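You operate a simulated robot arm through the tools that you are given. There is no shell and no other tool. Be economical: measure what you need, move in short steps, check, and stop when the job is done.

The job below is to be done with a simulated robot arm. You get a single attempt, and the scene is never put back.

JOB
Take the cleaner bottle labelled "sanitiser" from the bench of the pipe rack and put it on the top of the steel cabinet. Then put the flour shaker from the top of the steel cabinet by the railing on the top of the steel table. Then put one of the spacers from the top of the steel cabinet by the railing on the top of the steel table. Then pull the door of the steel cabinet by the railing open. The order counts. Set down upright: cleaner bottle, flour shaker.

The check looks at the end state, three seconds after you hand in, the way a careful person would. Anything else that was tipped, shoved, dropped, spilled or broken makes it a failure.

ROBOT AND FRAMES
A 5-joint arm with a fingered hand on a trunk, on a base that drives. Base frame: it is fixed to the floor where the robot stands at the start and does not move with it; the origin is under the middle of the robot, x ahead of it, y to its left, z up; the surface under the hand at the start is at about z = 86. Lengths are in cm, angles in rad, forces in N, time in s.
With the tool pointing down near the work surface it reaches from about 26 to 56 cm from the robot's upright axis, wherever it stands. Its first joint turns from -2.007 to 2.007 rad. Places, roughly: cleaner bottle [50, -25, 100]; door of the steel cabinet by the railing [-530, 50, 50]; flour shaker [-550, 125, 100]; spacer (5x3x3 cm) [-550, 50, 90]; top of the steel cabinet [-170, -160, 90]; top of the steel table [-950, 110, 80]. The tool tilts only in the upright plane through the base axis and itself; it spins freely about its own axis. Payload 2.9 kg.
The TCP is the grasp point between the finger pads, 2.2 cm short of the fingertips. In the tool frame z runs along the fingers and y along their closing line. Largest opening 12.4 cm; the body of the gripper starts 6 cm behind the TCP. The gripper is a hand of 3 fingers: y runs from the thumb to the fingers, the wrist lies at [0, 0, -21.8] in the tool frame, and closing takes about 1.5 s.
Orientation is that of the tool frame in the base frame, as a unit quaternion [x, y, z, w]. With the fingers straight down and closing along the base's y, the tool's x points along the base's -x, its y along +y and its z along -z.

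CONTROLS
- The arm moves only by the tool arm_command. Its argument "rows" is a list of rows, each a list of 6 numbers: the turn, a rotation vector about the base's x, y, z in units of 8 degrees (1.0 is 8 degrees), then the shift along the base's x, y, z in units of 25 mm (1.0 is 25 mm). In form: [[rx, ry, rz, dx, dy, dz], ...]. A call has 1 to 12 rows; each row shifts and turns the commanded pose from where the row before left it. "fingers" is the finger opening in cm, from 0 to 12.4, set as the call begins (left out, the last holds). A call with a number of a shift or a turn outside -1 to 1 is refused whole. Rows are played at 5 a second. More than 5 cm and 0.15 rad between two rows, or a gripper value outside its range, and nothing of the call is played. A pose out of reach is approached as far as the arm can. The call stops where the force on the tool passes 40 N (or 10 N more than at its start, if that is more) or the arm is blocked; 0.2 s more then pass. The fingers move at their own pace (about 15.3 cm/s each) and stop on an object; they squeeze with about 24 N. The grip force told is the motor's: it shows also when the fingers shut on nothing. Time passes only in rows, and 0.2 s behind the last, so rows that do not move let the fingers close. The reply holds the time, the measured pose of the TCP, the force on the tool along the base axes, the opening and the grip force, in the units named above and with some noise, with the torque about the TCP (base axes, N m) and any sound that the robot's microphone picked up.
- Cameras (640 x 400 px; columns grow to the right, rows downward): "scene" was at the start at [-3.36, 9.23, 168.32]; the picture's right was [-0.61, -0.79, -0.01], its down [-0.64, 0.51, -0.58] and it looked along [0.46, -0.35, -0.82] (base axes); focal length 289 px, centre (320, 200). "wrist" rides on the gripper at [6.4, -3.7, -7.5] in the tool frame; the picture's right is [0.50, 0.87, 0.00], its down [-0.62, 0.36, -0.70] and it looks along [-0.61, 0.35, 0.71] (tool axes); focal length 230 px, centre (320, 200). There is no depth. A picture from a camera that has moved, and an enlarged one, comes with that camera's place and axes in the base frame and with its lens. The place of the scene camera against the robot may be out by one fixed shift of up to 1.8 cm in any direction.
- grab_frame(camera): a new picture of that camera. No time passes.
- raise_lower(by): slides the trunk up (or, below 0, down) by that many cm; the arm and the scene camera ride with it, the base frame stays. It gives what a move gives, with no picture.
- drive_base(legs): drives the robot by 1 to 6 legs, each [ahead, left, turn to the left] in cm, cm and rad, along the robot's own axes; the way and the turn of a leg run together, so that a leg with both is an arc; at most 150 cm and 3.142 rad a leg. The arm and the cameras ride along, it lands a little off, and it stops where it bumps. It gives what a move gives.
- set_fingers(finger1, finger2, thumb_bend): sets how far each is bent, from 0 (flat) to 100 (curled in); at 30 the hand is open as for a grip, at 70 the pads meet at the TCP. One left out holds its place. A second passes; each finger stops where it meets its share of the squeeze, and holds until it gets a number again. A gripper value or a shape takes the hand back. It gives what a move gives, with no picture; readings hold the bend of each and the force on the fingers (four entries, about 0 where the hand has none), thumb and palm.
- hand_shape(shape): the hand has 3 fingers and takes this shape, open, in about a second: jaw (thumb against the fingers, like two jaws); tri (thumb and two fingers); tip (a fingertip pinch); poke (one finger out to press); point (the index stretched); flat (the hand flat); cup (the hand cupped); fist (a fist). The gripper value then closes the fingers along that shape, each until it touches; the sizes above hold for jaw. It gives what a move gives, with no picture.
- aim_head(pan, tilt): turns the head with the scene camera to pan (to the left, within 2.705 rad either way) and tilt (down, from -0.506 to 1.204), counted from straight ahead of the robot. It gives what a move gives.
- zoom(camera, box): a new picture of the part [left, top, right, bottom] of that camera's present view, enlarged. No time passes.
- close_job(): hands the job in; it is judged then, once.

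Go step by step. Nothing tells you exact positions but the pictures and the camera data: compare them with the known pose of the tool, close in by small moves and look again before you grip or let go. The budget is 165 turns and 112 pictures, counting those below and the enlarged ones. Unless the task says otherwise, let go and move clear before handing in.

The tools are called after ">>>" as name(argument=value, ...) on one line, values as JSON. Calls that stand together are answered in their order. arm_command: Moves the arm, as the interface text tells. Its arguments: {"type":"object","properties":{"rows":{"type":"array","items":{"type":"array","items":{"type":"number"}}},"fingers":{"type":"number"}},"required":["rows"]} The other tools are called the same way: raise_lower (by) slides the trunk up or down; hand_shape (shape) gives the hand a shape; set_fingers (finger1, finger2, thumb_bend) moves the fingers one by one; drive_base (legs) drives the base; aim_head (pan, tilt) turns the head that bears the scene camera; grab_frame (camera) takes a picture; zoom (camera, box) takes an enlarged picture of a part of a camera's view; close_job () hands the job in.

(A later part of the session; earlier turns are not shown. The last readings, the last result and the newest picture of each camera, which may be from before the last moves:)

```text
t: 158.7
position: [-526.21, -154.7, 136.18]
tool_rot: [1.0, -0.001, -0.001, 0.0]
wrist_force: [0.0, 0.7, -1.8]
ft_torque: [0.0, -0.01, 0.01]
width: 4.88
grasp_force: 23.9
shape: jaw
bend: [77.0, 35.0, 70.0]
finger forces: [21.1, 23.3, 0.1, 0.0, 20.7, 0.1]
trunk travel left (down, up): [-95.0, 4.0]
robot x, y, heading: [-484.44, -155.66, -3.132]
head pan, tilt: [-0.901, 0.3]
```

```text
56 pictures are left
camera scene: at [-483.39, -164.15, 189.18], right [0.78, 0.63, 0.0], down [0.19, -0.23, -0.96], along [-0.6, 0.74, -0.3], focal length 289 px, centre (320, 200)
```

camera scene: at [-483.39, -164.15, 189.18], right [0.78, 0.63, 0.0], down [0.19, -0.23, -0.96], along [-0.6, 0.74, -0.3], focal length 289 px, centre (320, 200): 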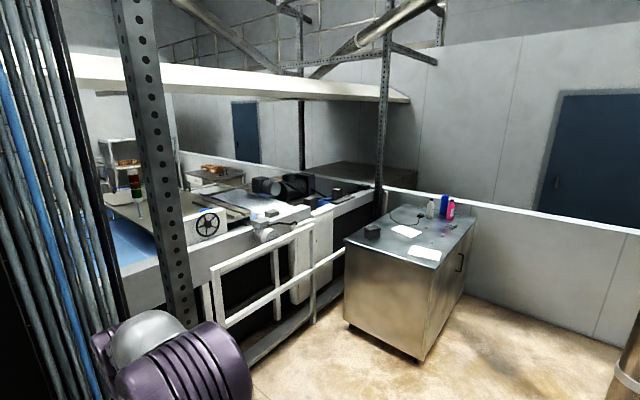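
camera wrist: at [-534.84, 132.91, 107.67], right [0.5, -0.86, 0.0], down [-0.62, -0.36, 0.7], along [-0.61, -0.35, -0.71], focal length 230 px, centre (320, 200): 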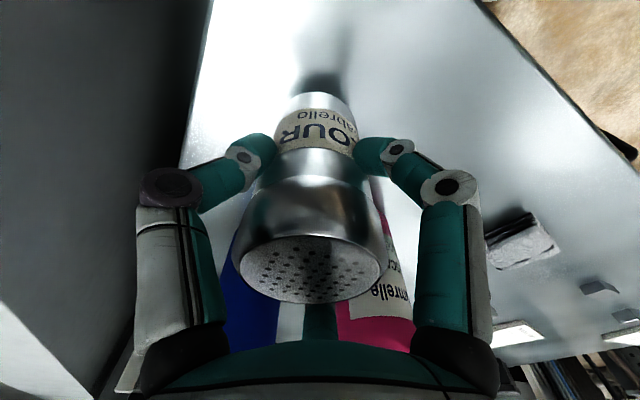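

One leg was too long. I repeat with shorter legs.

>>> drive_base(legs=[[0, 35, 0], [-64, 0, 0], [0, 150, 0], [140, 8, 0], [140, 0, 0]])

>>> grab_frame(camera="scene")

```text
t: 184.5
position: [-740.96, -354.8, 136.23]
tool_rot: [1.0, 0.004, 0.0, 0.001]
wrist_force: [-0.4, -0.3, -2.0]
ft_torque: [0.01, -0.01, 0.01]
width: 4.9
grasp_force: 23.6
shape: jaw
bend: [77.0, 35.0, 70.0]
finger forces: [21.1, 23.5, 0.0, 0.1, 20.6, 0.1]
trunk travel left (down, up): [-95.0, 4.0]
robot x, y, heading: [-699.32, -355.17, -3.12]
head pan, tilt: [-0.901, 0.3]
```

```text
55 pictures are left
camera scene: at [-697.88, -363.95, 189.18], right [0.77, 0.64, 0.0], down [0.19, -0.23, -0.96], along [-0.61, 0.74, -0.3], focal length 289 px, centre (320, 200)
```

scene: 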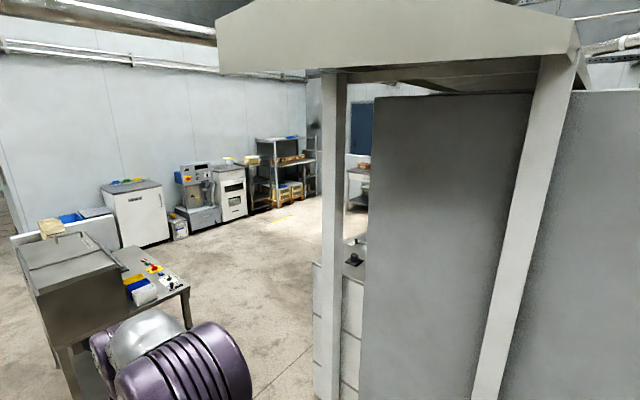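

There is a wide aisle behind the machine line, and the steel table is visible at its end. I turn to face +y and come to the gap between the small bench and the oven post, then check it.

>>> drive_base(legs=[[0, 0, -1.571], [20, 65, 0]])

>>> aim_head(pan=0.4, tilt=0.6)

>>> grab_frame(camera="scene")

```text
t: 192.1
position: [-762.66, -293.95, 136.07]
tool_rot: [-0.705, 0.709, 0.0, 0.0]
wrist_force: [0.7, 0.0, -1.5]
ft_torque: [-0.04, 0.01, -0.01]
width: 4.87
grasp_force: 23.9
shape: jaw
bend: [77.0, 35.0, 70.0]
finger forces: [20.8, 23.7, 0.0, 0.0, 20.7, 0.1]
trunk travel left (down, up): [-95.0, 4.0]
robot x, y, heading: [-763.76, -335.84, 1.576]
head pan, tilt: [-0.901, 0.3]
```

```text
t: 193.6
position: [-762.72, -293.91, 136.2]
tool_rot: [-0.705, 0.71, -0.001, -0.001]
wrist_force: [0.0, 0.9, -2.0]
ft_torque: [-0.03, -0.02, -0.02]
width: 4.86
grasp_force: 23.8
shape: jaw
bend: [77.0, 35.0, 70.0]
finger forces: [20.8, 23.7, 0.0, 0.0, 20.6, 0.0]
trunk travel left (down, up): [-95.0, 4.0]
robot x, y, heading: [-763.85, -335.99, 1.573]
head pan, tilt: [0.4, 0.6]
```

```text
54 pictures are left
camera scene: at [-781.03, -335.3, 186.43], right [0.92, 0.39, 0.0], down [0.22, -0.52, -0.83], along [-0.32, 0.76, -0.56], focal length 289 px, centre (320, 200)
```

scene: 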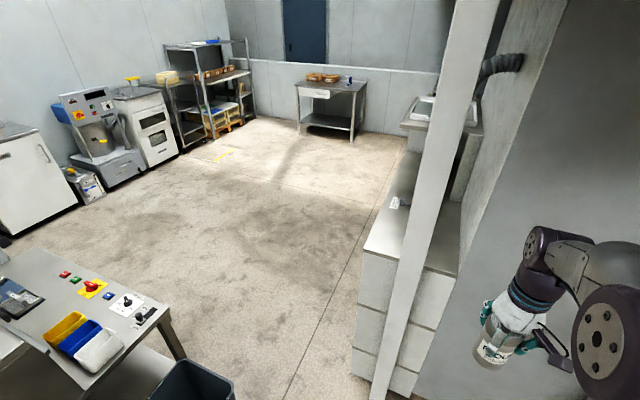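

The gap past the black bin is too tight (about 65 cm). I look left for the way round the other end of the bench.

>>> aim_head(pan=1.2, tilt=0.5)

>>> grab_frame(camera="scene")

```text
t: 194.7
position: [-762.6, -293.93, 136.24]
tool_rot: [-0.705, 0.709, -0.001, -0.001]
wrist_force: [-0.7, -0.8, -2.4]
ft_torque: [-0.01, -0.03, 0.01]
width: 4.89
grasp_force: 24.1
shape: jaw
bend: [77.0, 35.0, 70.0]
finger forces: [20.9, 23.7, 0.1, 0.1, 20.7, 0.0]
trunk travel left (down, up): [-95.0, 4.0]
robot x, y, heading: [-763.57, -335.78, 1.58]
head pan, tilt: [1.201, 0.499]
```

```text
53 pictures are left
camera scene: at [-786.05, -340.18, 187.34], right [0.36, 0.93, 0.0], down [0.45, -0.17, -0.88], along [-0.82, 0.31, -0.48], focal length 289 px, centre (320, 200)
```

scene: 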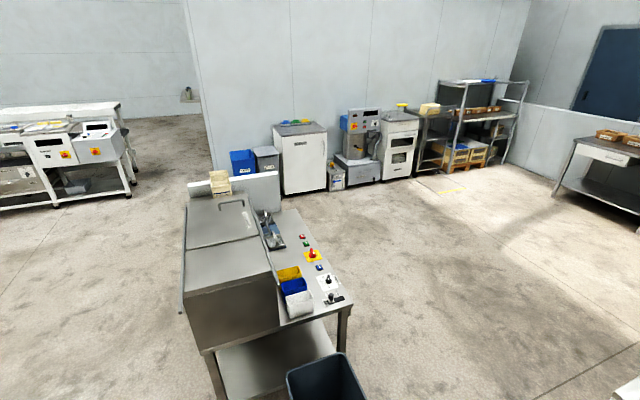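

The far side of the bench has ~150 cm of free floor. I go round that way.

>>> drive_base(legs=[[-90, 0, 0], [0, 104, 0], [0, 104, 0], [0, 100, 0], [112, 0, 0], [112, 0, 0]])

>>> aim_head(pan=-0.35, tilt=0.4)

>>> grab_frame(camera="scene")

```text
t: 224.8
position: [-1074.91, -163.04, 136.25]
tool_rot: [-0.706, 0.708, 0.0, 0.0]
wrist_force: [-0.1, 1.4, -2.6]
ft_torque: [-0.01, 0.02, 0.02]
width: 4.87
grasp_force: 23.9
shape: jaw
bend: [77.0, 35.0, 70.0]
finger forces: [20.9, 23.9, 0.1, 0.1, 20.7, 0.0]
trunk travel left (down, up): [-95.0, 4.0]
robot x, y, heading: [-1075.87, -204.79, 1.577]
head pan, tilt: [1.201, 0.499]
```

```text
t: 226.5
position: [-1074.77, -163.02, 136.14]
tool_rot: [-0.706, 0.708, 0.0, 0.0]
wrist_force: [-0.1, 0.0, -2.2]
ft_torque: [0.0, -0.04, -0.03]
width: 4.88
grasp_force: 23.6
shape: jaw
bend: [77.0, 35.0, 70.0]
finger forces: [20.9, 23.9, 0.1, 0.0, 20.7, 0.1]
trunk travel left (down, up): [-95.0, 4.0]
robot x, y, heading: [-1076.28, -204.81, 1.584]
head pan, tilt: [-0.351, 0.4]
```

```text
52 pictures are left
camera scene: at [-1086.4, -203.81, 188.25], right [0.94, -0.34, 0.0], down [-0.13, -0.37, -0.92], along [0.31, 0.87, -0.39], focal length 289 px, centre (320, 200)
```

scene: 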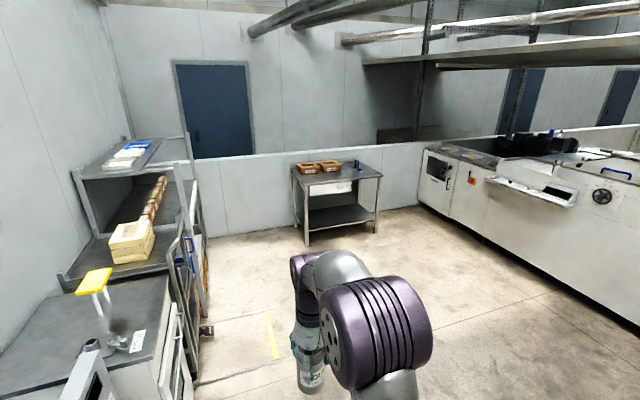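

The steel table is ahead, near edge y≈84, x −1002 to −905. I drive up in front of it.

>>> drive_base(legs=[[100, -60, 0], [105, -63, 0]])

>>> aim_head(pan=0.1, tilt=0.6)

>>> grab_frame(camera="scene")

```text
t: 238.2
position: [-955.63, 43.85, 136.19]
tool_rot: [0.709, -0.705, 0.0, 0.0]
wrist_force: [0.0, -0.4, -1.7]
ft_torque: [-0.03, -0.02, 0.01]
width: 4.87
grasp_force: 24.6
shape: jaw
bend: [77.0, 35.0, 70.0]
finger forces: [21.0, 24.0, 0.1, 0.0, 20.7, 0.0]
trunk travel left (down, up): [-95.0, 4.0]
robot x, y, heading: [-956.18, 2.08, 1.589]
head pan, tilt: [-0.351, 0.4]
```

```text
t: 239.1
position: [-955.54, 43.8, 136.16]
tool_rot: [0.71, -0.704, 0.001, 0.001]
wrist_force: [-0.1, 0.7, -2.1]
ft_torque: [-0.03, -0.02, 0.02]
width: 4.88
grasp_force: 23.7
shape: jaw
bend: [77.0, 35.0, 70.0]
finger forces: [20.9, 24.0, 0.1, 0.0, 20.7, 0.0]
trunk travel left (down, up): [-95.0, 4.0]
robot x, y, heading: [-956.29, 1.76, 1.591]
head pan, tilt: [0.099, 0.6]
```

```text
51 pictures are left
camera scene: at [-970.89, 2.92, 186.44], right [0.99, 0.12, 0.0], down [0.07, -0.56, -0.83], along [-0.1, 0.82, -0.56], focal length 289 px, centre (320, 200)
```

scene: 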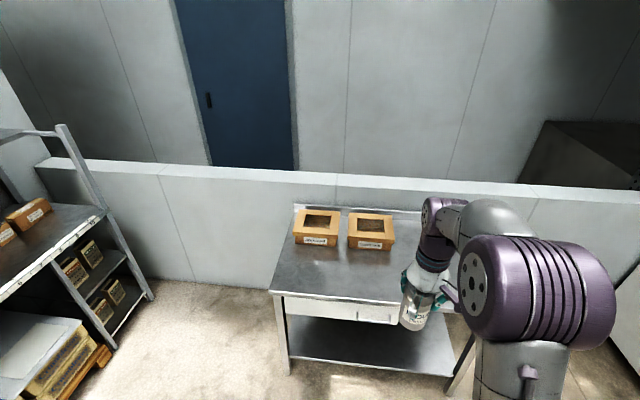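

The front half of the table top is clear. I close in and lower to a few cm above.

>>> drive_base(legs=[[49, 0, -0.018]])

>>> arm_command(rows=[[0, 0, 0, 0, 1, 0], [0, 0, 0, 0, 0.6, 0]])

>>> raise_lower(by=-42)

>>> grab_frame(camera="scene")

>>> grab_frame(camera="wrist")

```text
t: 242.0
position: [-955.17, 92.82, 136.19]
tool_rot: [-0.703, 0.712, 0.0, 0.0]
wrist_force: [-0.5, -1.3, -1.7]
ft_torque: [-0.01, 0.0, 0.0]
width: 4.88
grasp_force: 23.8
shape: jaw
bend: [77.0, 35.0, 70.0]
finger forces: [20.9, 24.0, 0.0, 0.0, 20.7, 0.1]
trunk travel left (down, up): [-95.0, 4.0]
robot x, y, heading: [-956.68, 51.02, 1.569]
head pan, tilt: [0.099, 0.6]
```

```text
t: 242.6
position: [-955.2, 97.04, 136.14]
tool_rot: [-0.702, 0.712, -0.001, -0.001]
wrist_force: [0.3, -0.7, -2.4]
ft_torque: [-0.05, 0.0, -0.04]
width: 4.86
grasp_force: 23.7
shape: jaw
bend: [77.0, 35.0, 70.0]
finger forces: [21.0, 24.3, 0.0, 0.0, 20.7, 0.0]
trunk travel left (down, up): [-95.0, 4.0]
robot x, y, heading: [-956.4, 50.71, 1.568]
head pan, tilt: [0.099, 0.6]
```

```text
refused: -42 is not a number from -40 to 40
```

```text
50 pictures are left
camera scene: at [-971.26, 52.4, 186.43], right [1.0, 0.1, 0.0], down [0.06, -0.56, -0.82], along [-0.08, 0.82, -0.57], focal length 289 px, centre (320, 200)
```

scene: 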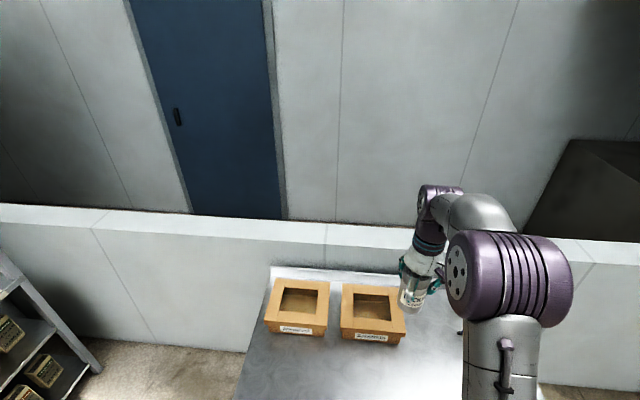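

```text
49 pictures are left
camera wrist: at [-951.55, 90.46, 143.63], right [-0.87, -0.49, 0.0], down [-0.35, 0.62, 0.7], along [-0.34, 0.61, -0.71], focal length 230 px, centre (320, 200)
```

wrist: 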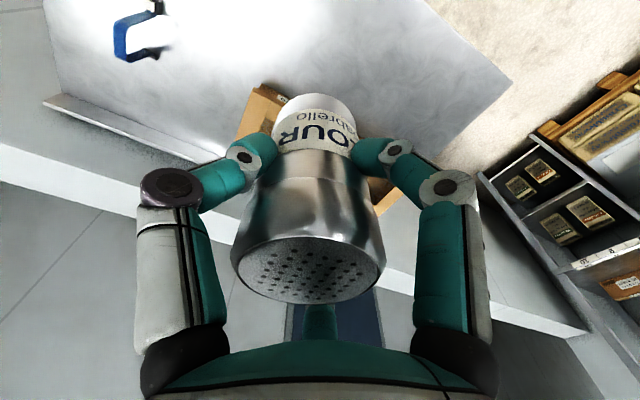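

Nothing lies under the shaker; the boxes start at y≈113. Lower in steps.

>>> raise_lower(by=-40)

>>> raise_lower(by=-3)

>>> grab_frame(camera="wrist")

```text
t: 246.4
position: [-955.14, 96.9, 96.14]
tool_rot: [-0.702, 0.712, -0.001, -0.001]
wrist_force: [-0.3, -0.5, -1.1]
ft_torque: [-0.01, -0.01, 0.01]
width: 4.87
grasp_force: 24.0
shape: jaw
bend: [77.0, 35.0, 70.0]
finger forces: [20.9, 24.2, 0.0, 0.1, 20.8, 0.1]
trunk travel left (down, up): [-55.0, 44.0]
robot x, y, heading: [-956.46, 50.78, 1.569]
head pan, tilt: [0.099, 0.6]
```

```text
t: 247.2
position: [-955.25, 96.71, 93.21]
tool_rot: [-0.702, 0.712, 0.0, -0.001]
wrist_force: [0.3, -1.0, -2.2]
ft_torque: [0.0, 0.04, -0.03]
width: 4.88
grasp_force: 23.5
shape: jaw
bend: [77.0, 35.0, 70.0]
finger forces: [20.9, 24.2, 0.0, 0.0, 20.7, 0.1]
trunk travel left (down, up): [-52.0, 47.0]
robot x, y, heading: [-957.2, 50.86, 1.568]
head pan, tilt: [0.099, 0.6]
```

```text
48 pictures are left
camera wrist: at [-951.54, 90.36, 100.64], right [-0.87, -0.49, 0.0], down [-0.35, 0.62, 0.7], along [-0.34, 0.61, -0.71], focal length 230 px, centre (320, 200)
```

wrist: 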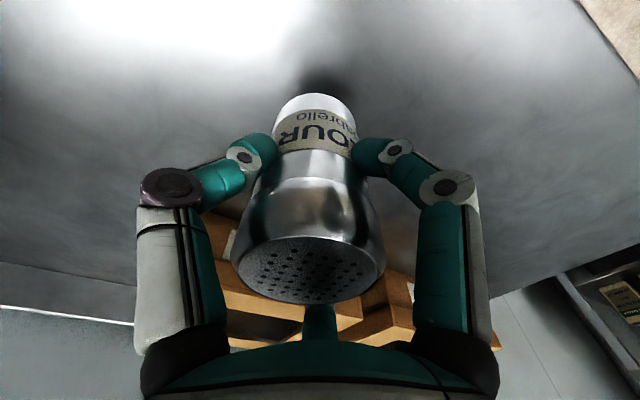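

>>> raise_lower(by=-2)

>>> raise_lower(by=-1)

```text
t: 247.8
position: [-955.14, 96.82, 91.14]
tool_rot: [-0.703, 0.711, -0.001, 0.0]
wrist_force: [-1.2, 0.4, -1.8]
ft_torque: [-0.03, 0.03, 0.0]
width: 4.88
grasp_force: 24.0
shape: jaw
bend: [77.0, 35.0, 70.0]
finger forces: [20.8, 24.2, 0.0, 0.0, 20.7, 0.0]
trunk travel left (down, up): [-50.0, 49.0]
robot x, y, heading: [-956.38, 50.89, 1.57]
head pan, tilt: [0.099, 0.6]
```

```text
t: 248.4
position: [-955.0, 96.89, 90.14]
tool_rot: [-0.702, 0.712, 0.0, -0.001]
wrist_force: [-0.5, 0.1, -1.6]
ft_torque: [-0.04, 0.02, 0.01]
width: 4.89
grasp_force: 23.7
shape: jaw
bend: [77.0, 35.0, 70.0]
finger forces: [20.9, 24.2, 0.0, 0.1, 20.8, 0.0]
trunk travel left (down, up): [-49.0, 50.0]
robot x, y, heading: [-956.76, 50.89, 1.571]
head pan, tilt: [0.099, 0.6]
```

>>> raise_lower(by=-0.8)

>>> raise_lower(by=-0.6)

>>> grab_frame(camera="wrist")

```text
t: 249.0
position: [-955.13, 96.8, 89.61]
tool_rot: [-0.703, 0.712, 0.001, 0.001]
wrist_force: [0.1, 2.2, 16.6]
ft_torque: [0.21, 0.0, 0.02]
width: 4.89
grasp_force: 23.9
shape: jaw
bend: [77.0, 35.0, 70.0]
finger forces: [22.3, 26.0, 0.1, 0.0, 22.9, 0.1]
trunk travel left (down, up): [-48.2, 50.8]
robot x, y, heading: [-956.35, 50.84, 1.569]
head pan, tilt: [0.099, 0.6]
```

```text
t: 249.4
position: [-955.16, 96.84, 89.36]
tool_rot: [-0.702, 0.712, 0.004, 0.004]
wrist_force: [-0.4, -3.2, 26.2]
ft_torque: [0.12, 0.03, -0.03]
width: 5.05
grasp_force: 24.4
shape: jaw
bend: [78.0, 33.0, 69.0]
finger forces: [26.0, 24.7, 0.1, 0.1, 25.6, 0.0]
trunk travel left (down, up): [-47.7, 51.3]
robot x, y, heading: [-956.58, 50.9, 1.566]
head pan, tilt: [0.099, 0.6]
stopped: the force on the tool passed its limit at 43 N (the readings are from after the stop); the commanded pose is now the measured one
```

```text
47 pictures are left
camera wrist: at [-951.53, 90.16, 96.75], right [-0.87, -0.49, -0.01], down [-0.35, 0.61, 0.71], along [-0.34, 0.62, -0.7], focal length 230 px, centre (320, 200)
```

wrist: 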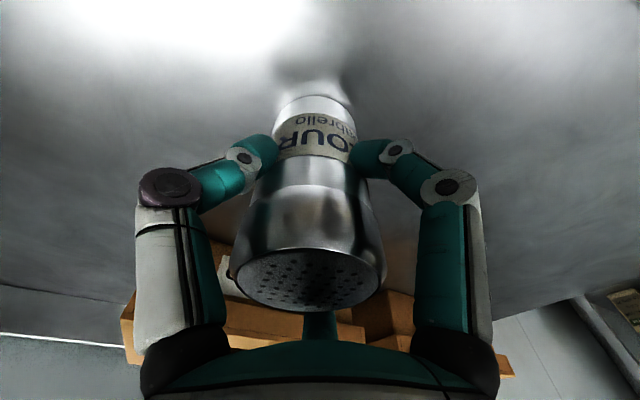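

Contact, a bit firm. Ease up until the load is neutral.

>>> raise_lower(by=0.5)

```text
t: 250.0
position: [-955.13, 96.94, 89.52]
tool_rot: [-0.702, 0.712, 0.002, 0.002]
wrist_force: [0.4, -1.7, 2.4]
ft_torque: [0.07, 0.01, -0.02]
width: 5.03
grasp_force: 24.1
shape: jaw
bend: [78.0, 33.0, 69.0]
finger forces: [22.8, 24.5, 0.0, 0.0, 22.5, 0.1]
trunk travel left (down, up): [-48.2, 50.8]
robot x, y, heading: [-956.63, 50.31, 1.568]
head pan, tilt: [0.099, 0.6]
```

>>> arm_command(rows=[[0, 0, 0, 0, 0, 0], [0, 0, 0, 0, 0, 0], [0, 0, 0, 0, 0, 0], [0, 0, 0, 0, 0, 0], [0, 0, 0, 0, 0, 0], [0, 0, 0, 0, 0, 0]], fingers=12.4)

>>> grab_frame(camera="wrist")

```text
t: 251.4
position: [-955.09, 97.07, 89.54]
tool_rot: [-0.702, 0.712, 0.004, 0.002]
wrist_force: [0.4, -0.3, -0.2]
ft_torque: [0.0, -0.05, -0.01]
width: 12.41
grasp_force: 0.1
shape: jaw
bend: [30.0, 30.0, 30.0]
finger forces: [0.1, 0.0, 0.0, 0.0, 0.0, 0.0]
trunk travel left (down, up): [-48.2, 50.8]
robot x, y, heading: [-956.43, 50.98, 1.568]
head pan, tilt: [0.099, 0.6]
```

```text
46 pictures are left
camera wrist: at [-951.54, 90.42, 97.0], right [-0.87, -0.49, 0.0], down [-0.35, 0.62, 0.71], along [-0.34, 0.62, -0.71], focal length 230 px, centre (320, 200)
```

wrist: 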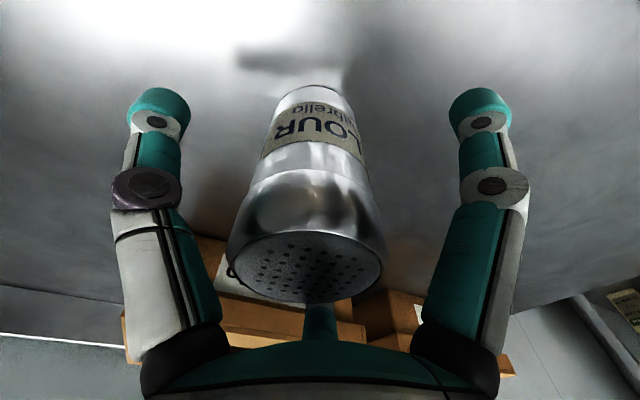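

Released and upright. Lift clear and go back for a spacer along the same route.

>>> raise_lower(by=4)

>>> raise_lower(by=36)

>>> grab_frame(camera="wrist")

```text
t: 252.2
position: [-955.03, 97.07, 93.58]
tool_rot: [-0.702, 0.712, 0.002, 0.002]
wrist_force: [-0.2, -0.6, 0.1]
ft_torque: [-0.04, -0.02, 0.0]
width: 12.38
grasp_force: 0.2
shape: jaw
bend: [30.0, 30.0, 30.0]
finger forces: [0.0, 0.0, 0.0, 0.0, 0.1, 0.0]
trunk travel left (down, up): [-52.2, 46.8]
robot x, y, heading: [-956.45, 50.52, 1.568]
head pan, tilt: [0.099, 0.6]
```

```text
t: 255.7
position: [-955.15, 97.09, 129.71]
tool_rot: [-0.702, 0.712, 0.003, 0.003]
wrist_force: [-0.2, -0.1, 0.0]
ft_torque: [0.02, -0.03, -0.02]
width: 12.4
grasp_force: 0.1
shape: jaw
bend: [30.0, 30.0, 30.0]
finger forces: [0.0, 0.0, 0.1, 0.1, 0.0, 0.0]
trunk travel left (down, up): [-88.2, 10.8]
robot x, y, heading: [-956.66, 51.08, 1.571]
head pan, tilt: [0.099, 0.6]
```

```text
45 pictures are left
camera wrist: at [-951.54, 90.43, 137.0], right [-0.87, -0.49, 0.0], down [-0.35, 0.62, 0.71], along [-0.34, 0.62, -0.71], focal length 230 px, centre (320, 200)
```

wrist: 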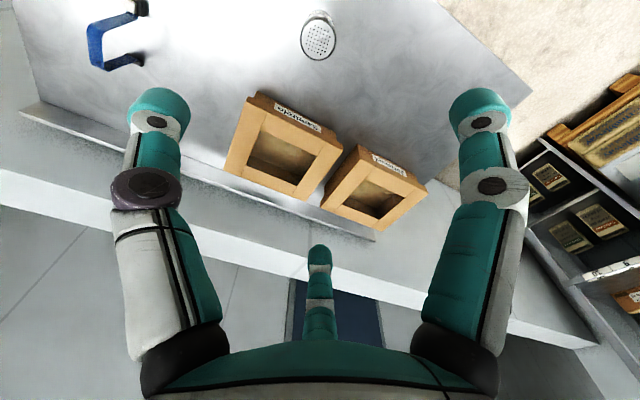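

>>> drive_base(legs=[[-49, 0, 0], [-105, 63, 0], [-100, 60, 0], [-112, 0, 0], [-112, 0, 0], [0, -104, 0]])

>>> drive_base(legs=[[0, -104, 0], [0, -100, 0], [20, -140, 0], [20, -140, 0], [20, -75, 0], [0, 0, 1.571]])

```text
t: 285.5
position: [-973.66, -381.83, 129.65]
tool_rot: [-0.7, 0.714, 0.003, 0.003]
wrist_force: [-0.1, 0.2, -1.0]
ft_torque: [-0.02, 0.01, 0.0]
width: 12.39
grasp_force: 0.0
shape: jaw
bend: [30.0, 30.0, 30.0]
finger forces: [0.0, 0.0, 0.1, 0.0, 0.0, 0.0]
trunk travel left (down, up): [-88.2, 10.8]
robot x, y, heading: [-975.39, -428.01, 1.565]
head pan, tilt: [0.099, 0.6]
```

```text
t: 316.6
position: [-459.91, -375.24, 129.58]
tool_rot: [1.0, -0.018, -0.003, 0.0]
wrist_force: [0.0, 1.2, -0.1]
ft_torque: [0.0, 0.0, 0.03]
width: 12.4
grasp_force: 0.0
shape: jaw
bend: [30.0, 30.0, 30.0]
finger forces: [0.0, 0.0, 0.0, 0.0, 0.1, 0.0]
trunk travel left (down, up): [-88.2, 10.8]
robot x, y, heading: [-413.67, -377.84, 3.117]
head pan, tilt: [0.099, 0.6]
```

>>> drive_base(legs=[[0, 0, 0.025], [0, -150, 0], [0, -38, 0], [73, 0, 0], [0, -130, 0], [0, -130, 0]])

>>> grab_frame(camera="wrist")

```text
t: 326.8
position: [-462.95, -192.26, 129.62]
tool_rot: [1.0, 0.011, -0.003, -0.005]
wrist_force: [-0.1, -0.2, -0.9]
ft_torque: [0.01, 0.03, 0.01]
width: 12.38
grasp_force: 0.1
shape: jaw
bend: [30.0, 30.0, 30.0]
finger forces: [0.0, 0.0, 0.1, 0.1, 0.0, 0.0]
trunk travel left (down, up): [-88.2, 10.8]
robot x, y, heading: [-417.18, -191.15, -3.112]
head pan, tilt: [0.099, 0.6]
stopped in leg 4: the robot was blocked; the commanded pose is now the measured one
```

```text
44 pictures are left
camera wrist: at [-456.55, -188.62, 137.06], right [0.52, -0.85, -0.01], down [-0.6, -0.38, 0.7], along [-0.6, -0.36, -0.71], focal length 230 px, centre (320, 200)
```

wrist: 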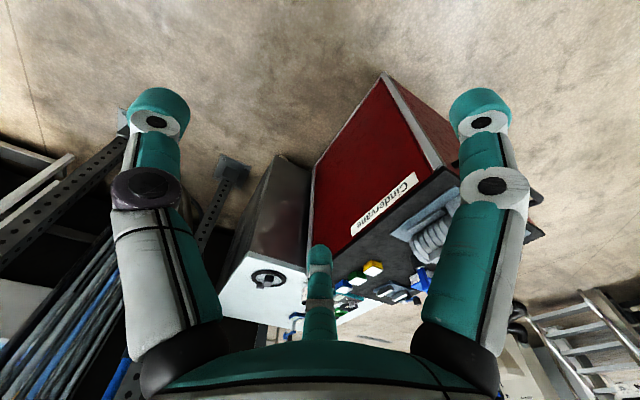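

I was blocked at [-417, -191] though the same way was free before. Let me look around before moving.

>>> aim_head(pan=0.5, tilt=1.0)

>>> grab_frame(camera="scene")

>>> aim_head(pan=-1.2, tilt=0.8)

>>> grab_frame(camera="scene")

```text
t: 327.7
position: [-462.93, -192.35, 129.49]
tool_rot: [1.0, 0.012, -0.004, -0.007]
wrist_force: [0.1, -1.1, 0.2]
ft_torque: [0.02, 0.01, 0.02]
width: 12.39
grasp_force: 0.1
shape: jaw
bend: [30.0, 30.0, 30.0]
finger forces: [0.0, 0.1, 0.0, 0.1, 0.1, 0.0]
trunk travel left (down, up): [-88.2, 10.8]
robot x, y, heading: [-416.57, -190.59, -3.106]
head pan, tilt: [0.499, 1.0]
```

```text
43 pictures are left
camera scene: at [-415.53, -212.1, 176.2], right [-0.51, 0.86, 0.01], down [0.72, 0.44, -0.54], along [-0.47, -0.27, -0.84], focal length 289 px, centre (320, 200)
```

scene: 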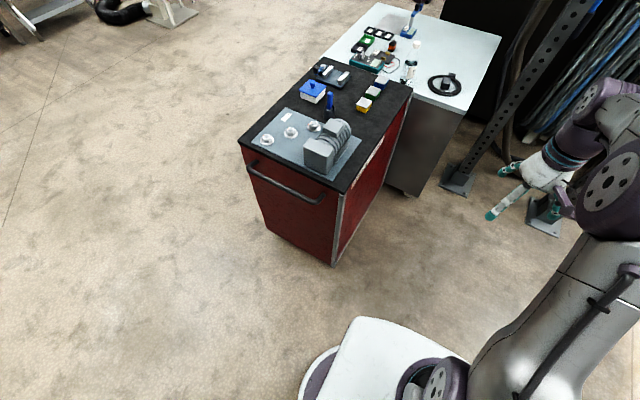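

```text
t: 329.4
position: [-462.94, -192.47, 129.52]
tool_rot: [1.0, 0.012, -0.003, -0.005]
wrist_force: [-0.2, -1.2, 0.2]
ft_torque: [-0.03, 0.0, 0.01]
width: 12.36
grasp_force: 0.2
shape: jaw
bend: [30.0, 30.0, 30.0]
finger forces: [0.0, 0.1, 0.0, 0.0, 0.0, 0.1]
trunk travel left (down, up): [-88.2, 10.8]
robot x, y, heading: [-416.58, -191.04, -3.108]
head pan, tilt: [-1.201, 0.799]
```

```text
42 pictures are left
camera scene: at [-412.74, -201.16, 177.85], right [0.92, 0.4, 0.0], down [0.28, -0.65, -0.71], along [-0.28, 0.65, -0.71], focal length 289 px, centre (320, 200)
```

scene: 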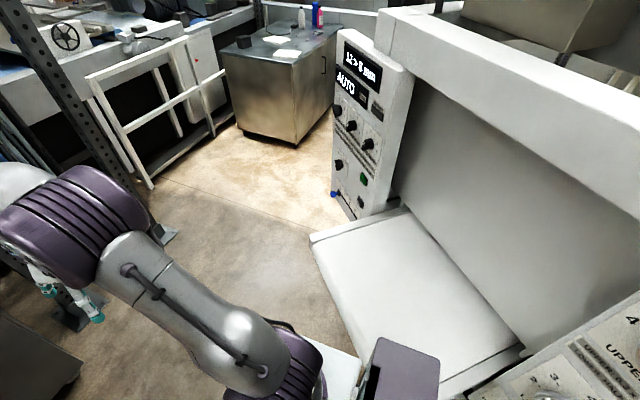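

It was the machine's low outfeed beside me (robot's right side grazed it). I step away from it and then go diagonally into the corridor.

>>> drive_base(legs=[[0, 9, 0], [0, 0, -0.034], [70, -14, 0], [0, -125, 0], [0, -135, 0]])

>>> aim_head(pan=0.1, tilt=0.9)

>>> grab_frame(camera="wrist")

>>> grab_frame(camera="scene")

```text
t: 346.7
position: [-532.78, 75.9, 129.63]
tool_rot: [1.0, -0.009, -0.003, 0.0]
wrist_force: [-1.2, 0.3, 0.6]
ft_torque: [0.01, 0.0, -0.02]
width: 12.4
grasp_force: 0.0
shape: jaw
bend: [30.0, 30.0, 30.0]
finger forces: [0.1, 0.0, 0.0, 0.0, 0.0, 0.1]
trunk travel left (down, up): [-88.2, 10.8]
robot x, y, heading: [-486.74, 74.13, 3.136]
head pan, tilt: [-1.201, 0.799]
```

```text
t: 348.1
position: [-532.69, 75.78, 129.65]
tool_rot: [1.0, -0.009, -0.003, -0.001]
wrist_force: [-0.1, -0.1, 0.3]
ft_torque: [0.0, 0.03, 0.01]
width: 12.41
grasp_force: 0.0
shape: jaw
bend: [30.0, 30.0, 30.0]
finger forces: [0.1, 0.1, 0.0, 0.0, 0.1, 0.0]
trunk travel left (down, up): [-88.2, 10.8]
robot x, y, heading: [-486.89, 74.16, 3.135]
head pan, tilt: [0.099, 0.901]
```

```text
41 pictures are left
camera wrist: at [-526.24, 79.37, 137.01], right [0.49, -0.87, 0.0], down [-0.62, -0.35, 0.71], along [-0.62, -0.34, -0.71], focal length 230 px, centre (320, 200)
```

wrist: 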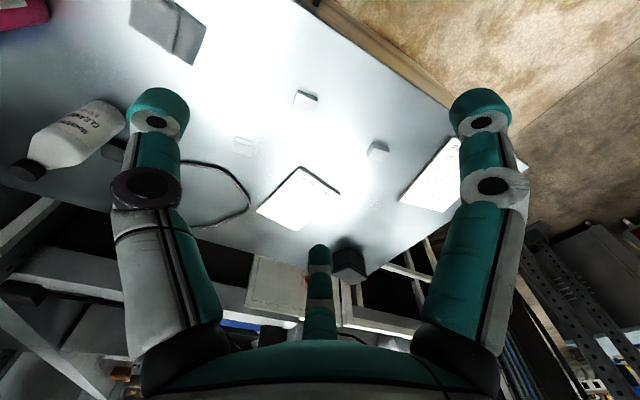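

```text
40 pictures are left
camera scene: at [-487.55, 57.43, 177.16], right [-0.09, 1.0, 0.0], down [0.78, 0.07, -0.62], along [-0.62, -0.06, -0.78], focal length 289 px, centre (320, 200)
```

scene: 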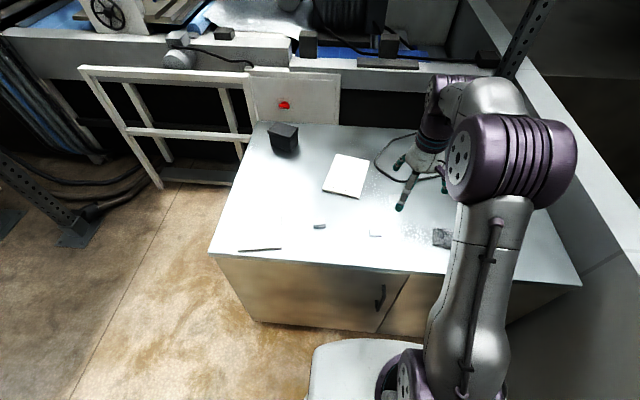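

>>> zoom(camera="wrist", box=[220, 60, 420, 185])

```text
3.20 times, centred on (320, 122) of wrist
camera zoom: at [-526.24, 79.37, 137.01], right [0.49, -0.87, 0.0], down [-0.62, -0.35, 0.71], along [-0.62, -0.34, -0.71], focal length 736 px, centre (320, 448)
```

zoom: 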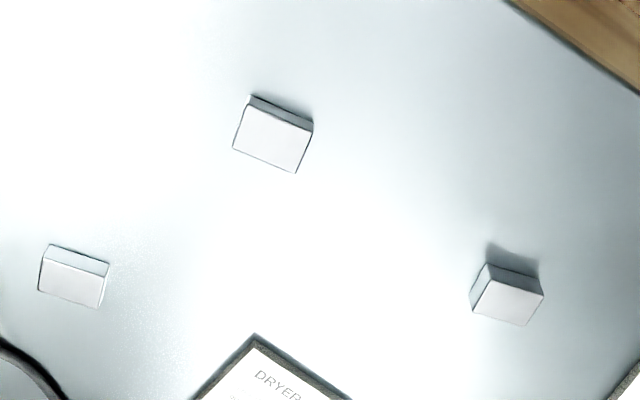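

Spacer nearest me: centre about [-543.6, 73.3], long side along y. I drive in 10 cm, spin the hand 90° so it closes across the short side, and lower.

>>> drive_base(legs=[[10, 0, 0.005]])

>>> arm_command(rows=[[0, 0, -1, 0, -0.2, 0], [0, 0, -1, 0, -0.2, 0], [0, 0, -1, 0, -0.2, 0], [0, 0, -1, 0, -0.2, 0], [0, 0, -1, 0, -0.1, 0], [0, 0, -1, 0, 0, 0], [0, 0, -1, 0, 0, 0], [0, 0, -1, 0, 0, 0], [0, 0, -1, 0, 0, 0], [0, 0, -1, 0, 0, 0], [0, 0, -1, 0, 0, 0]])

>>> raise_lower(by=-22)

>>> grab_frame(camera="wrist")

```text
t: 349.3
position: [-542.71, 75.67, 129.6]
tool_rot: [1.0, -0.005, -0.004, 0.0]
wrist_force: [0.4, 0.0, 0.2]
ft_torque: [0.01, 0.0, 0.0]
width: 12.4
grasp_force: 0.1
shape: jaw
bend: [30.0, 30.0, 30.0]
finger forces: [0.0, 0.0, 0.1, 0.0, 0.0, 0.1]
trunk travel left (down, up): [-88.2, 10.8]
robot x, y, heading: [-496.6, 74.0, -3.142]
head pan, tilt: [0.099, 0.901]
```

```text
t: 351.7
position: [-542.83, 73.39, 129.65]
tool_rot: [0.714, -0.7, 0.0, 0.0]
wrist_force: [0.9, -0.5, -1.2]
ft_torque: [-0.07, 0.02, -0.01]
width: 12.39
grasp_force: 0.1
shape: jaw
bend: [30.0, 30.0, 30.0]
finger forces: [0.1, 0.0, 0.0, 0.1, 0.1, 0.0]
trunk travel left (down, up): [-88.2, 10.8]
robot x, y, heading: [-496.82, 73.88, -3.14]
head pan, tilt: [0.099, 0.901]
```

```text
t: 354.0
position: [-542.7, 73.36, 107.68]
tool_rot: [0.716, -0.698, 0.0, 0.0]
wrist_force: [0.0, -0.2, 0.0]
ft_torque: [0.03, 0.01, 0.02]
width: 12.39
grasp_force: 0.1
shape: jaw
bend: [30.0, 30.0, 30.0]
finger forces: [0.0, 0.0, 0.0, 0.1, 0.0, 0.0]
trunk travel left (down, up): [-66.2, 32.8]
robot x, y, heading: [-496.55, 74.33, -3.137]
head pan, tilt: [0.099, 0.901]
```

```text
38 pictures are left
camera wrist: at [-538.86, 66.97, 115.08], right [-0.85, -0.52, 0.0], down [-0.37, 0.61, 0.7], along [-0.36, 0.6, -0.71], focal length 230 px, centre (320, 200)
```

wrist: 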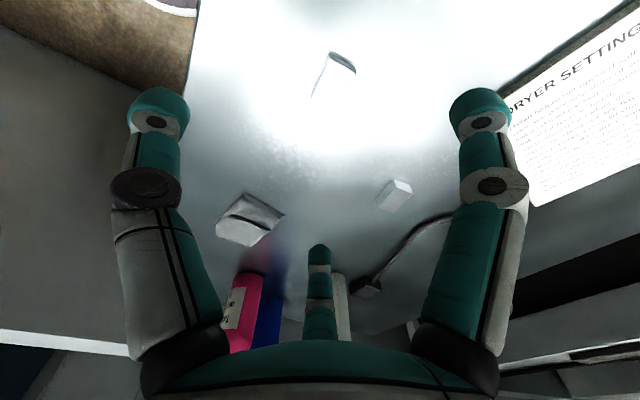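

>>> zoom(camera="wrist", box=[270, 30, 400, 111])

```text
4.92 times, centred on (335, 70) of wrist
camera zoom: at [-538.86, 66.97, 115.08], right [-0.85, -0.52, 0.0], down [-0.37, 0.61, 0.7], along [-0.36, 0.6, -0.71], focal length 1133 px, centre (246, 838)
```

zoom: 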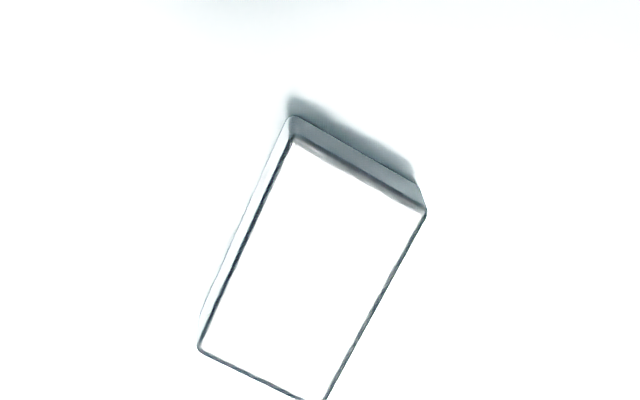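

Spacer centre [-543.9, 73.05], turned ~5°. Adjust and lower to just above the surface.

>>> arm_command(rows=[[0, 0, 0.5, -0.48, -0.12, 0], [0, 0, 0, 0, 0, 0]])

>>> raise_lower(by=-15)

>>> raise_lower(by=-1)

>>> grab_frame(camera="wrist")

```text
t: 354.6
position: [-543.87, 72.98, 107.65]
tool_rot: [0.74, -0.673, -0.001, 0.0]
wrist_force: [-0.2, 0.3, -0.3]
ft_torque: [-0.02, -0.01, -0.01]
width: 12.42
grasp_force: 0.1
shape: jaw
bend: [30.0, 30.0, 30.0]
finger forces: [0.0, 0.0, 0.0, 0.1, 0.0, 0.0]
trunk travel left (down, up): [-66.2, 32.8]
robot x, y, heading: [-496.72, 73.87, -3.143]
head pan, tilt: [0.099, 0.901]
```

```text
t: 356.4
position: [-544.01, 73.06, 92.58]
tool_rot: [0.739, -0.673, 0.0, 0.0]
wrist_force: [-0.6, -0.4, 0.6]
ft_torque: [0.02, 0.01, 0.04]
width: 12.39
grasp_force: 0.0
shape: jaw
bend: [30.0, 30.0, 30.0]
finger forces: [0.1, 0.0, 0.1, 0.0, 0.1, 0.0]
trunk travel left (down, up): [-51.2, 47.8]
robot x, y, heading: [-496.7, 74.34, -3.141]
head pan, tilt: [0.099, 0.901]
```

```text
t: 356.9
position: [-543.83, 73.18, 91.95]
tool_rot: [0.739, -0.673, -0.003, 0.003]
wrist_force: [-11.4, -0.2, 38.3]
ft_torque: [0.12, -1.62, 0.0]
width: 12.35
grasp_force: 0.1
shape: jaw
bend: [29.0, 29.0, 27.0]
finger forces: [5.5, 4.2, 0.0, 0.1, 29.1, 0.0]
trunk travel left (down, up): [-50.2, 48.8]
robot x, y, heading: [-496.39, 74.14, -3.137]
head pan, tilt: [0.099, 0.901]
```

```text
36 pictures are left
camera wrist: at [-539.52, 66.93, 99.37], right [-0.82, -0.58, 0.01], down [-0.41, 0.58, 0.7], along [-0.41, 0.57, -0.71], focal length 230 px, centre (320, 200)
```

wrist: 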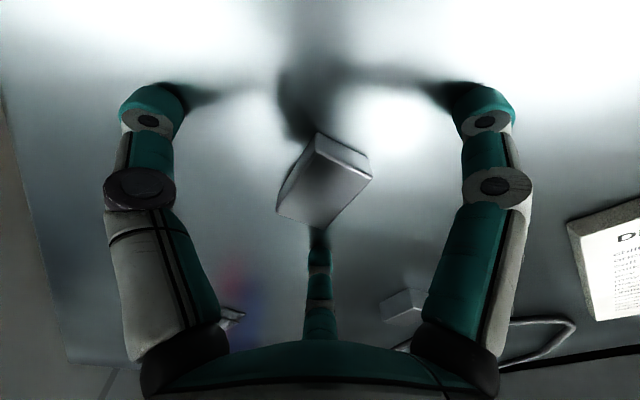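

Open tips touch the top; the spacer is centred between the fingers. I ease up, half close, then go down again before gripping.

>>> raise_lower(by=1.2)

>>> set_fingers(finger1=48, finger2=48, thumb_bend=48)

>>> grab_frame(camera="wrist")

```text
t: 357.5
position: [-543.79, 73.08, 92.75]
tool_rot: [0.74, -0.673, 0.0, 0.0]
wrist_force: [-0.2, -0.4, -0.2]
ft_torque: [0.02, 0.01, -0.01]
width: 12.37
grasp_force: 0.1
shape: jaw
bend: [30.0, 30.0, 30.0]
finger forces: [0.0, 0.0, 0.0, 0.0, 0.1, 0.0]
trunk travel left (down, up): [-51.4, 47.6]
robot x, y, heading: [-496.37, 74.05, -3.144]
head pan, tilt: [0.099, 0.901]
```

```text
t: 358.5
position: [-543.88, 73.03, 92.84]
tool_rot: [0.739, -0.674, 0.0, -0.001]
wrist_force: [0.3, -0.3, 2.2]
ft_torque: [-0.03, 0.02, -0.02]
width: 5.61
grasp_force: 0.9
shape: fingers
bend: [47.0, 47.0, 48.0]
finger forces: [0.9, 0.9, 0.1, 0.0, 0.0, 0.0]
trunk travel left (down, up): [-51.4, 47.6]
robot x, y, heading: [-496.59, 74.14, -3.141]
head pan, tilt: [0.099, 0.901]
```

```text
35 pictures are left
camera wrist: at [-539.58, 66.93, 100.28], right [-0.82, -0.58, 0.0], down [-0.41, 0.58, 0.7], along [-0.41, 0.57, -0.71], focal length 230 px, centre (320, 200)
```

wrist: 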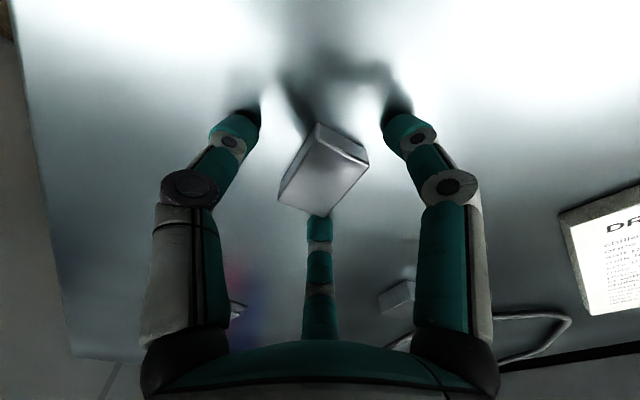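

Half closed, tips just brushing the surface: good height. Close.

>>> raise_lower(by=0.3)

>>> arm_command(rows=[[0, 0, 0, 0, 0, 0], [0, 0, 0, 0, 0, 0], [0, 0, 0, 0, 0, 0], [0, 0, 0, 0, 0, 0], [0, 0, 0, 0, 0, 0], [0, 0, 0, 0, 0, 0], [0, 0, 0, 0, 0, 0], [0, 0, 0, 0, 0, 0]], fingers=0)

>>> raise_lower(by=5)

>>> grab_frame(camera="wrist")

```text
t: 359.1
position: [-543.87, 73.16, 93.1]
tool_rot: [0.74, -0.673, 0.0, 0.0]
wrist_force: [0.6, -0.2, -0.8]
ft_torque: [-0.01, -0.03, 0.02]
width: 5.57
grasp_force: 0.1
shape: fingers
bend: [48.0, 48.0, 48.0]
finger forces: [0.0, 0.1, 0.1, 0.0, 0.0, 0.1]
trunk travel left (down, up): [-51.7, 47.3]
robot x, y, heading: [-496.19, 73.8, -3.137]
head pan, tilt: [0.099, 0.901]
```

```text
t: 360.9
position: [-543.81, 72.92, 93.03]
tool_rot: [0.739, -0.673, 0.0, 0.0]
wrist_force: [1.2, -0.6, 0.4]
ft_torque: [-0.02, -0.03, -0.04]
width: 3.27
grasp_force: 23.8
shape: jaw
bend: [77.0, 77.0, 70.0]
finger forces: [19.4, 19.3, 0.0, 0.1, 20.2, 0.0]
trunk travel left (down, up): [-51.7, 47.3]
robot x, y, heading: [-496.69, 74.17, -3.142]
head pan, tilt: [0.099, 0.901]
```

```text
t: 361.8
position: [-543.99, 73.01, 98.06]
tool_rot: [0.74, -0.673, 0.0, 0.0]
wrist_force: [0.0, -0.3, -0.9]
ft_torque: [-0.02, 0.01, 0.04]
width: 3.15
grasp_force: 24.1
shape: jaw
bend: [77.0, 77.0, 69.0]
finger forces: [21.0, 20.8, 0.0, 0.1, 22.0, 0.0]
trunk travel left (down, up): [-56.7, 42.3]
robot x, y, heading: [-496.44, 74.18, -3.14]
head pan, tilt: [0.099, 0.901]
```

```text
34 pictures are left
camera wrist: at [-539.64, 66.92, 105.56], right [-0.82, -0.58, 0.0], down [-0.41, 0.58, 0.7], along [-0.41, 0.57, -0.71], focal length 230 px, centre (320, 200)
```

wrist: 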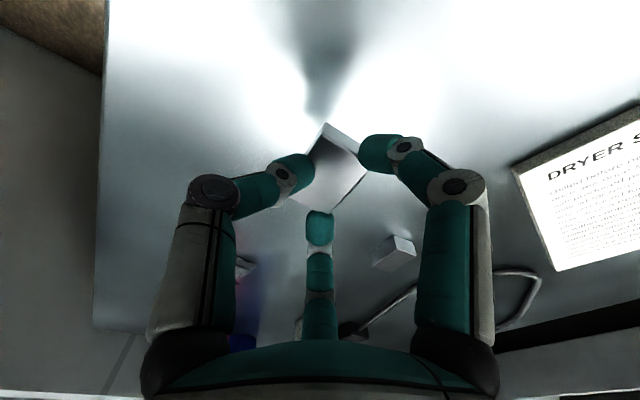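

The spacer is held (3.2 cm). Raise and drive the known route back to the steel table.

>>> raise_lower(by=32)

>>> drive_base(legs=[[-10, 0, 0], [0, 130, 0], [0, 131, 0], [-61, 18, 0], [0, 150, 0], [0, 15, 0]])

```text
t: 364.9
position: [-543.97, 72.98, 130.1]
tool_rot: [0.74, -0.673, 0.0, 0.0]
wrist_force: [-0.2, 0.0, -1.4]
ft_torque: [0.01, -0.01, 0.01]
width: 3.14
grasp_force: 23.8
shape: jaw
bend: [77.0, 77.0, 69.0]
finger forces: [21.0, 21.0, 0.0, 0.1, 20.9, 0.1]
trunk travel left (down, up): [-88.7, 10.3]
robot x, y, heading: [-496.56, 74.0, -3.137]
head pan, tilt: [0.099, 0.901]
```

```text
t: 389.6
position: [-472.24, -371.62, 130.14]
tool_rot: [0.738, -0.675, 0.001, 0.0]
wrist_force: [-0.5, 0.4, -1.4]
ft_torque: [-0.01, 0.0, 0.0]
width: 3.15
grasp_force: 23.6
shape: jaw
bend: [77.0, 77.0, 69.0]
finger forces: [21.1, 20.9, 0.1, 0.0, 20.3, 0.0]
trunk travel left (down, up): [-88.7, 10.3]
robot x, y, heading: [-425.26, -370.63, 3.14]
head pan, tilt: [0.099, 0.901]
```

>>> drive_base(legs=[[0, 0, -1.571], [-20, 140, 0], [-20, 140, 0], [-15, 60, 0], [0, 104, 0], [0, 104, 0]])

>>> drive_base(legs=[[0, 100, 0], [112, 0, 0], [112, 0, 0], [100, -50, 0], [105, -45, 0]])

>>> grab_frame(camera="scene")

```text
t: 420.2
position: [-974.66, -379.39, 130.06]
tool_rot: [-0.047, 0.999, 0.0, 0.001]
wrist_force: [-0.6, -0.3, -2.0]
ft_torque: [0.01, 0.02, 0.0]
width: 3.11
grasp_force: 23.6
shape: jaw
bend: [77.0, 77.0, 69.0]
finger forces: [21.2, 21.2, 0.0, 0.0, 17.2, 0.1]
trunk travel left (down, up): [-88.7, 10.3]
robot x, y, heading: [-973.91, -426.85, 1.571]
head pan, tilt: [0.099, 0.901]
```

```text
t: 446.7
position: [-983.16, 50.08, 130.14]
tool_rot: [-0.048, 0.999, 0.0, 0.0]
wrist_force: [-0.4, 0.5, -2.0]
ft_torque: [0.03, -0.01, 0.0]
width: 3.11
grasp_force: 23.9
shape: jaw
bend: [77.0, 77.0, 69.0]
finger forces: [21.2, 21.1, 0.0, 0.0, 16.6, 0.0]
trunk travel left (down, up): [-88.7, 10.3]
robot x, y, heading: [-981.92, 3.16, 1.577]
head pan, tilt: [0.099, 0.901]
```

```text
33 pictures are left
camera scene: at [-996.44, 2.78, 177.65], right [0.99, 0.1, 0.0], down [0.08, -0.78, -0.62], along [-0.06, 0.62, -0.78], focal length 289 px, centre (320, 200)
```

scene: 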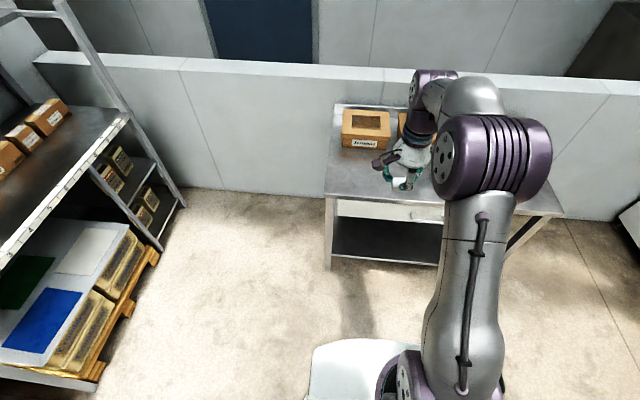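

>>> drive_base(legs=[[45, 0, 0]])

>>> raise_lower(by=-35)

>>> grab_frame(camera="wrist")

>>> grab_frame(camera="scene")

```text
t: 449.4
position: [-983.5, 95.0, 130.1]
tool_rot: [-0.049, 0.999, 0.001, -0.001]
wrist_force: [0.1, -0.1, -1.9]
ft_torque: [-0.01, 0.01, 0.02]
width: 3.1
grasp_force: 24.0
shape: jaw
bend: [77.0, 77.0, 69.0]
finger forces: [21.2, 21.0, 0.1, 0.0, 16.5, 0.1]
trunk travel left (down, up): [-88.7, 10.3]
robot x, y, heading: [-982.16, 47.87, 1.58]
head pan, tilt: [0.099, 0.901]
```

```text
t: 452.8
position: [-983.42, 95.16, 95.03]
tool_rot: [-0.049, 0.999, 0.0, 0.001]
wrist_force: [-0.2, -0.2, -1.6]
ft_torque: [-0.03, 0.02, 0.01]
width: 3.13
grasp_force: 24.0
shape: jaw
bend: [77.0, 77.0, 69.0]
finger forces: [21.2, 21.1, 0.0, 0.1, 16.3, 0.1]
trunk travel left (down, up): [-53.7, 45.3]
robot x, y, heading: [-981.93, 47.87, 1.581]
head pan, tilt: [0.099, 0.901]
```

```text
32 pictures are left
camera wrist: at [-989.43, 90.68, 102.56], right [-0.58, 0.81, 0.0], down [0.58, 0.42, 0.7], along [0.57, 0.41, -0.71], focal length 230 px, centre (320, 200)
```

wrist: 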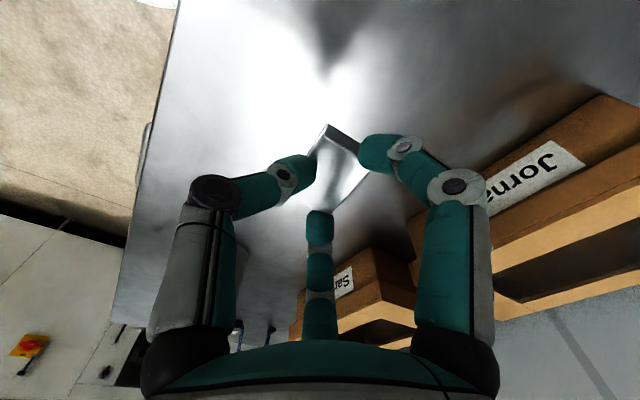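

```text
31 pictures are left
camera scene: at [-996.67, 47.79, 142.66], right [0.99, 0.11, 0.0], down [0.08, -0.78, -0.62], along [-0.07, 0.62, -0.78], focal length 289 px, centre (320, 200)
```

scene: 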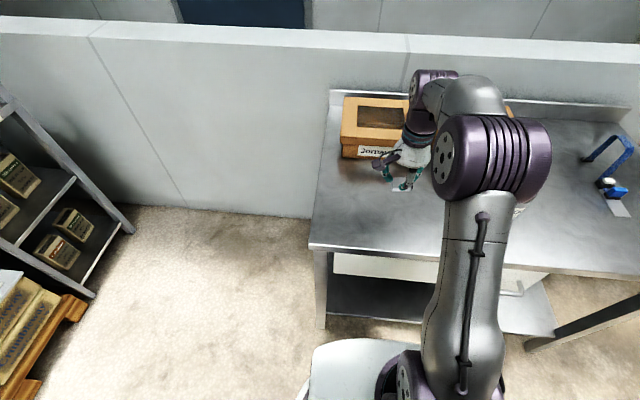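

Box faces start at y≈115, with plenty of room. Lower onto the table.

>>> raise_lower(by=-9)

>>> raise_lower(by=-0.7)

```text
t: 454.1
position: [-983.41, 95.17, 86.05]
tool_rot: [-0.048, 0.999, -0.001, 0.0]
wrist_force: [-0.7, -0.4, -0.9]
ft_torque: [-0.03, -0.07, 0.02]
width: 3.1
grasp_force: 24.5
shape: jaw
bend: [77.0, 77.0, 69.0]
finger forces: [21.2, 21.1, 0.0, 0.1, 16.2, 0.0]
trunk travel left (down, up): [-44.7, 54.3]
robot x, y, heading: [-982.15, 47.67, 1.581]
head pan, tilt: [0.099, 0.901]
```

```text
t: 454.6
position: [-983.42, 94.98, 85.56]
tool_rot: [-0.049, 0.999, 0.0, 0.0]
wrist_force: [-0.4, -0.4, 1.9]
ft_torque: [-0.05, -0.04, -0.01]
width: 3.09
grasp_force: 23.8
shape: jaw
bend: [77.0, 77.0, 69.0]
finger forces: [21.2, 21.1, 0.1, 0.1, 17.3, 0.1]
trunk travel left (down, up): [-44.0, 55.0]
robot x, y, heading: [-982.21, 47.85, 1.578]
head pan, tilt: [0.099, 0.901]
```

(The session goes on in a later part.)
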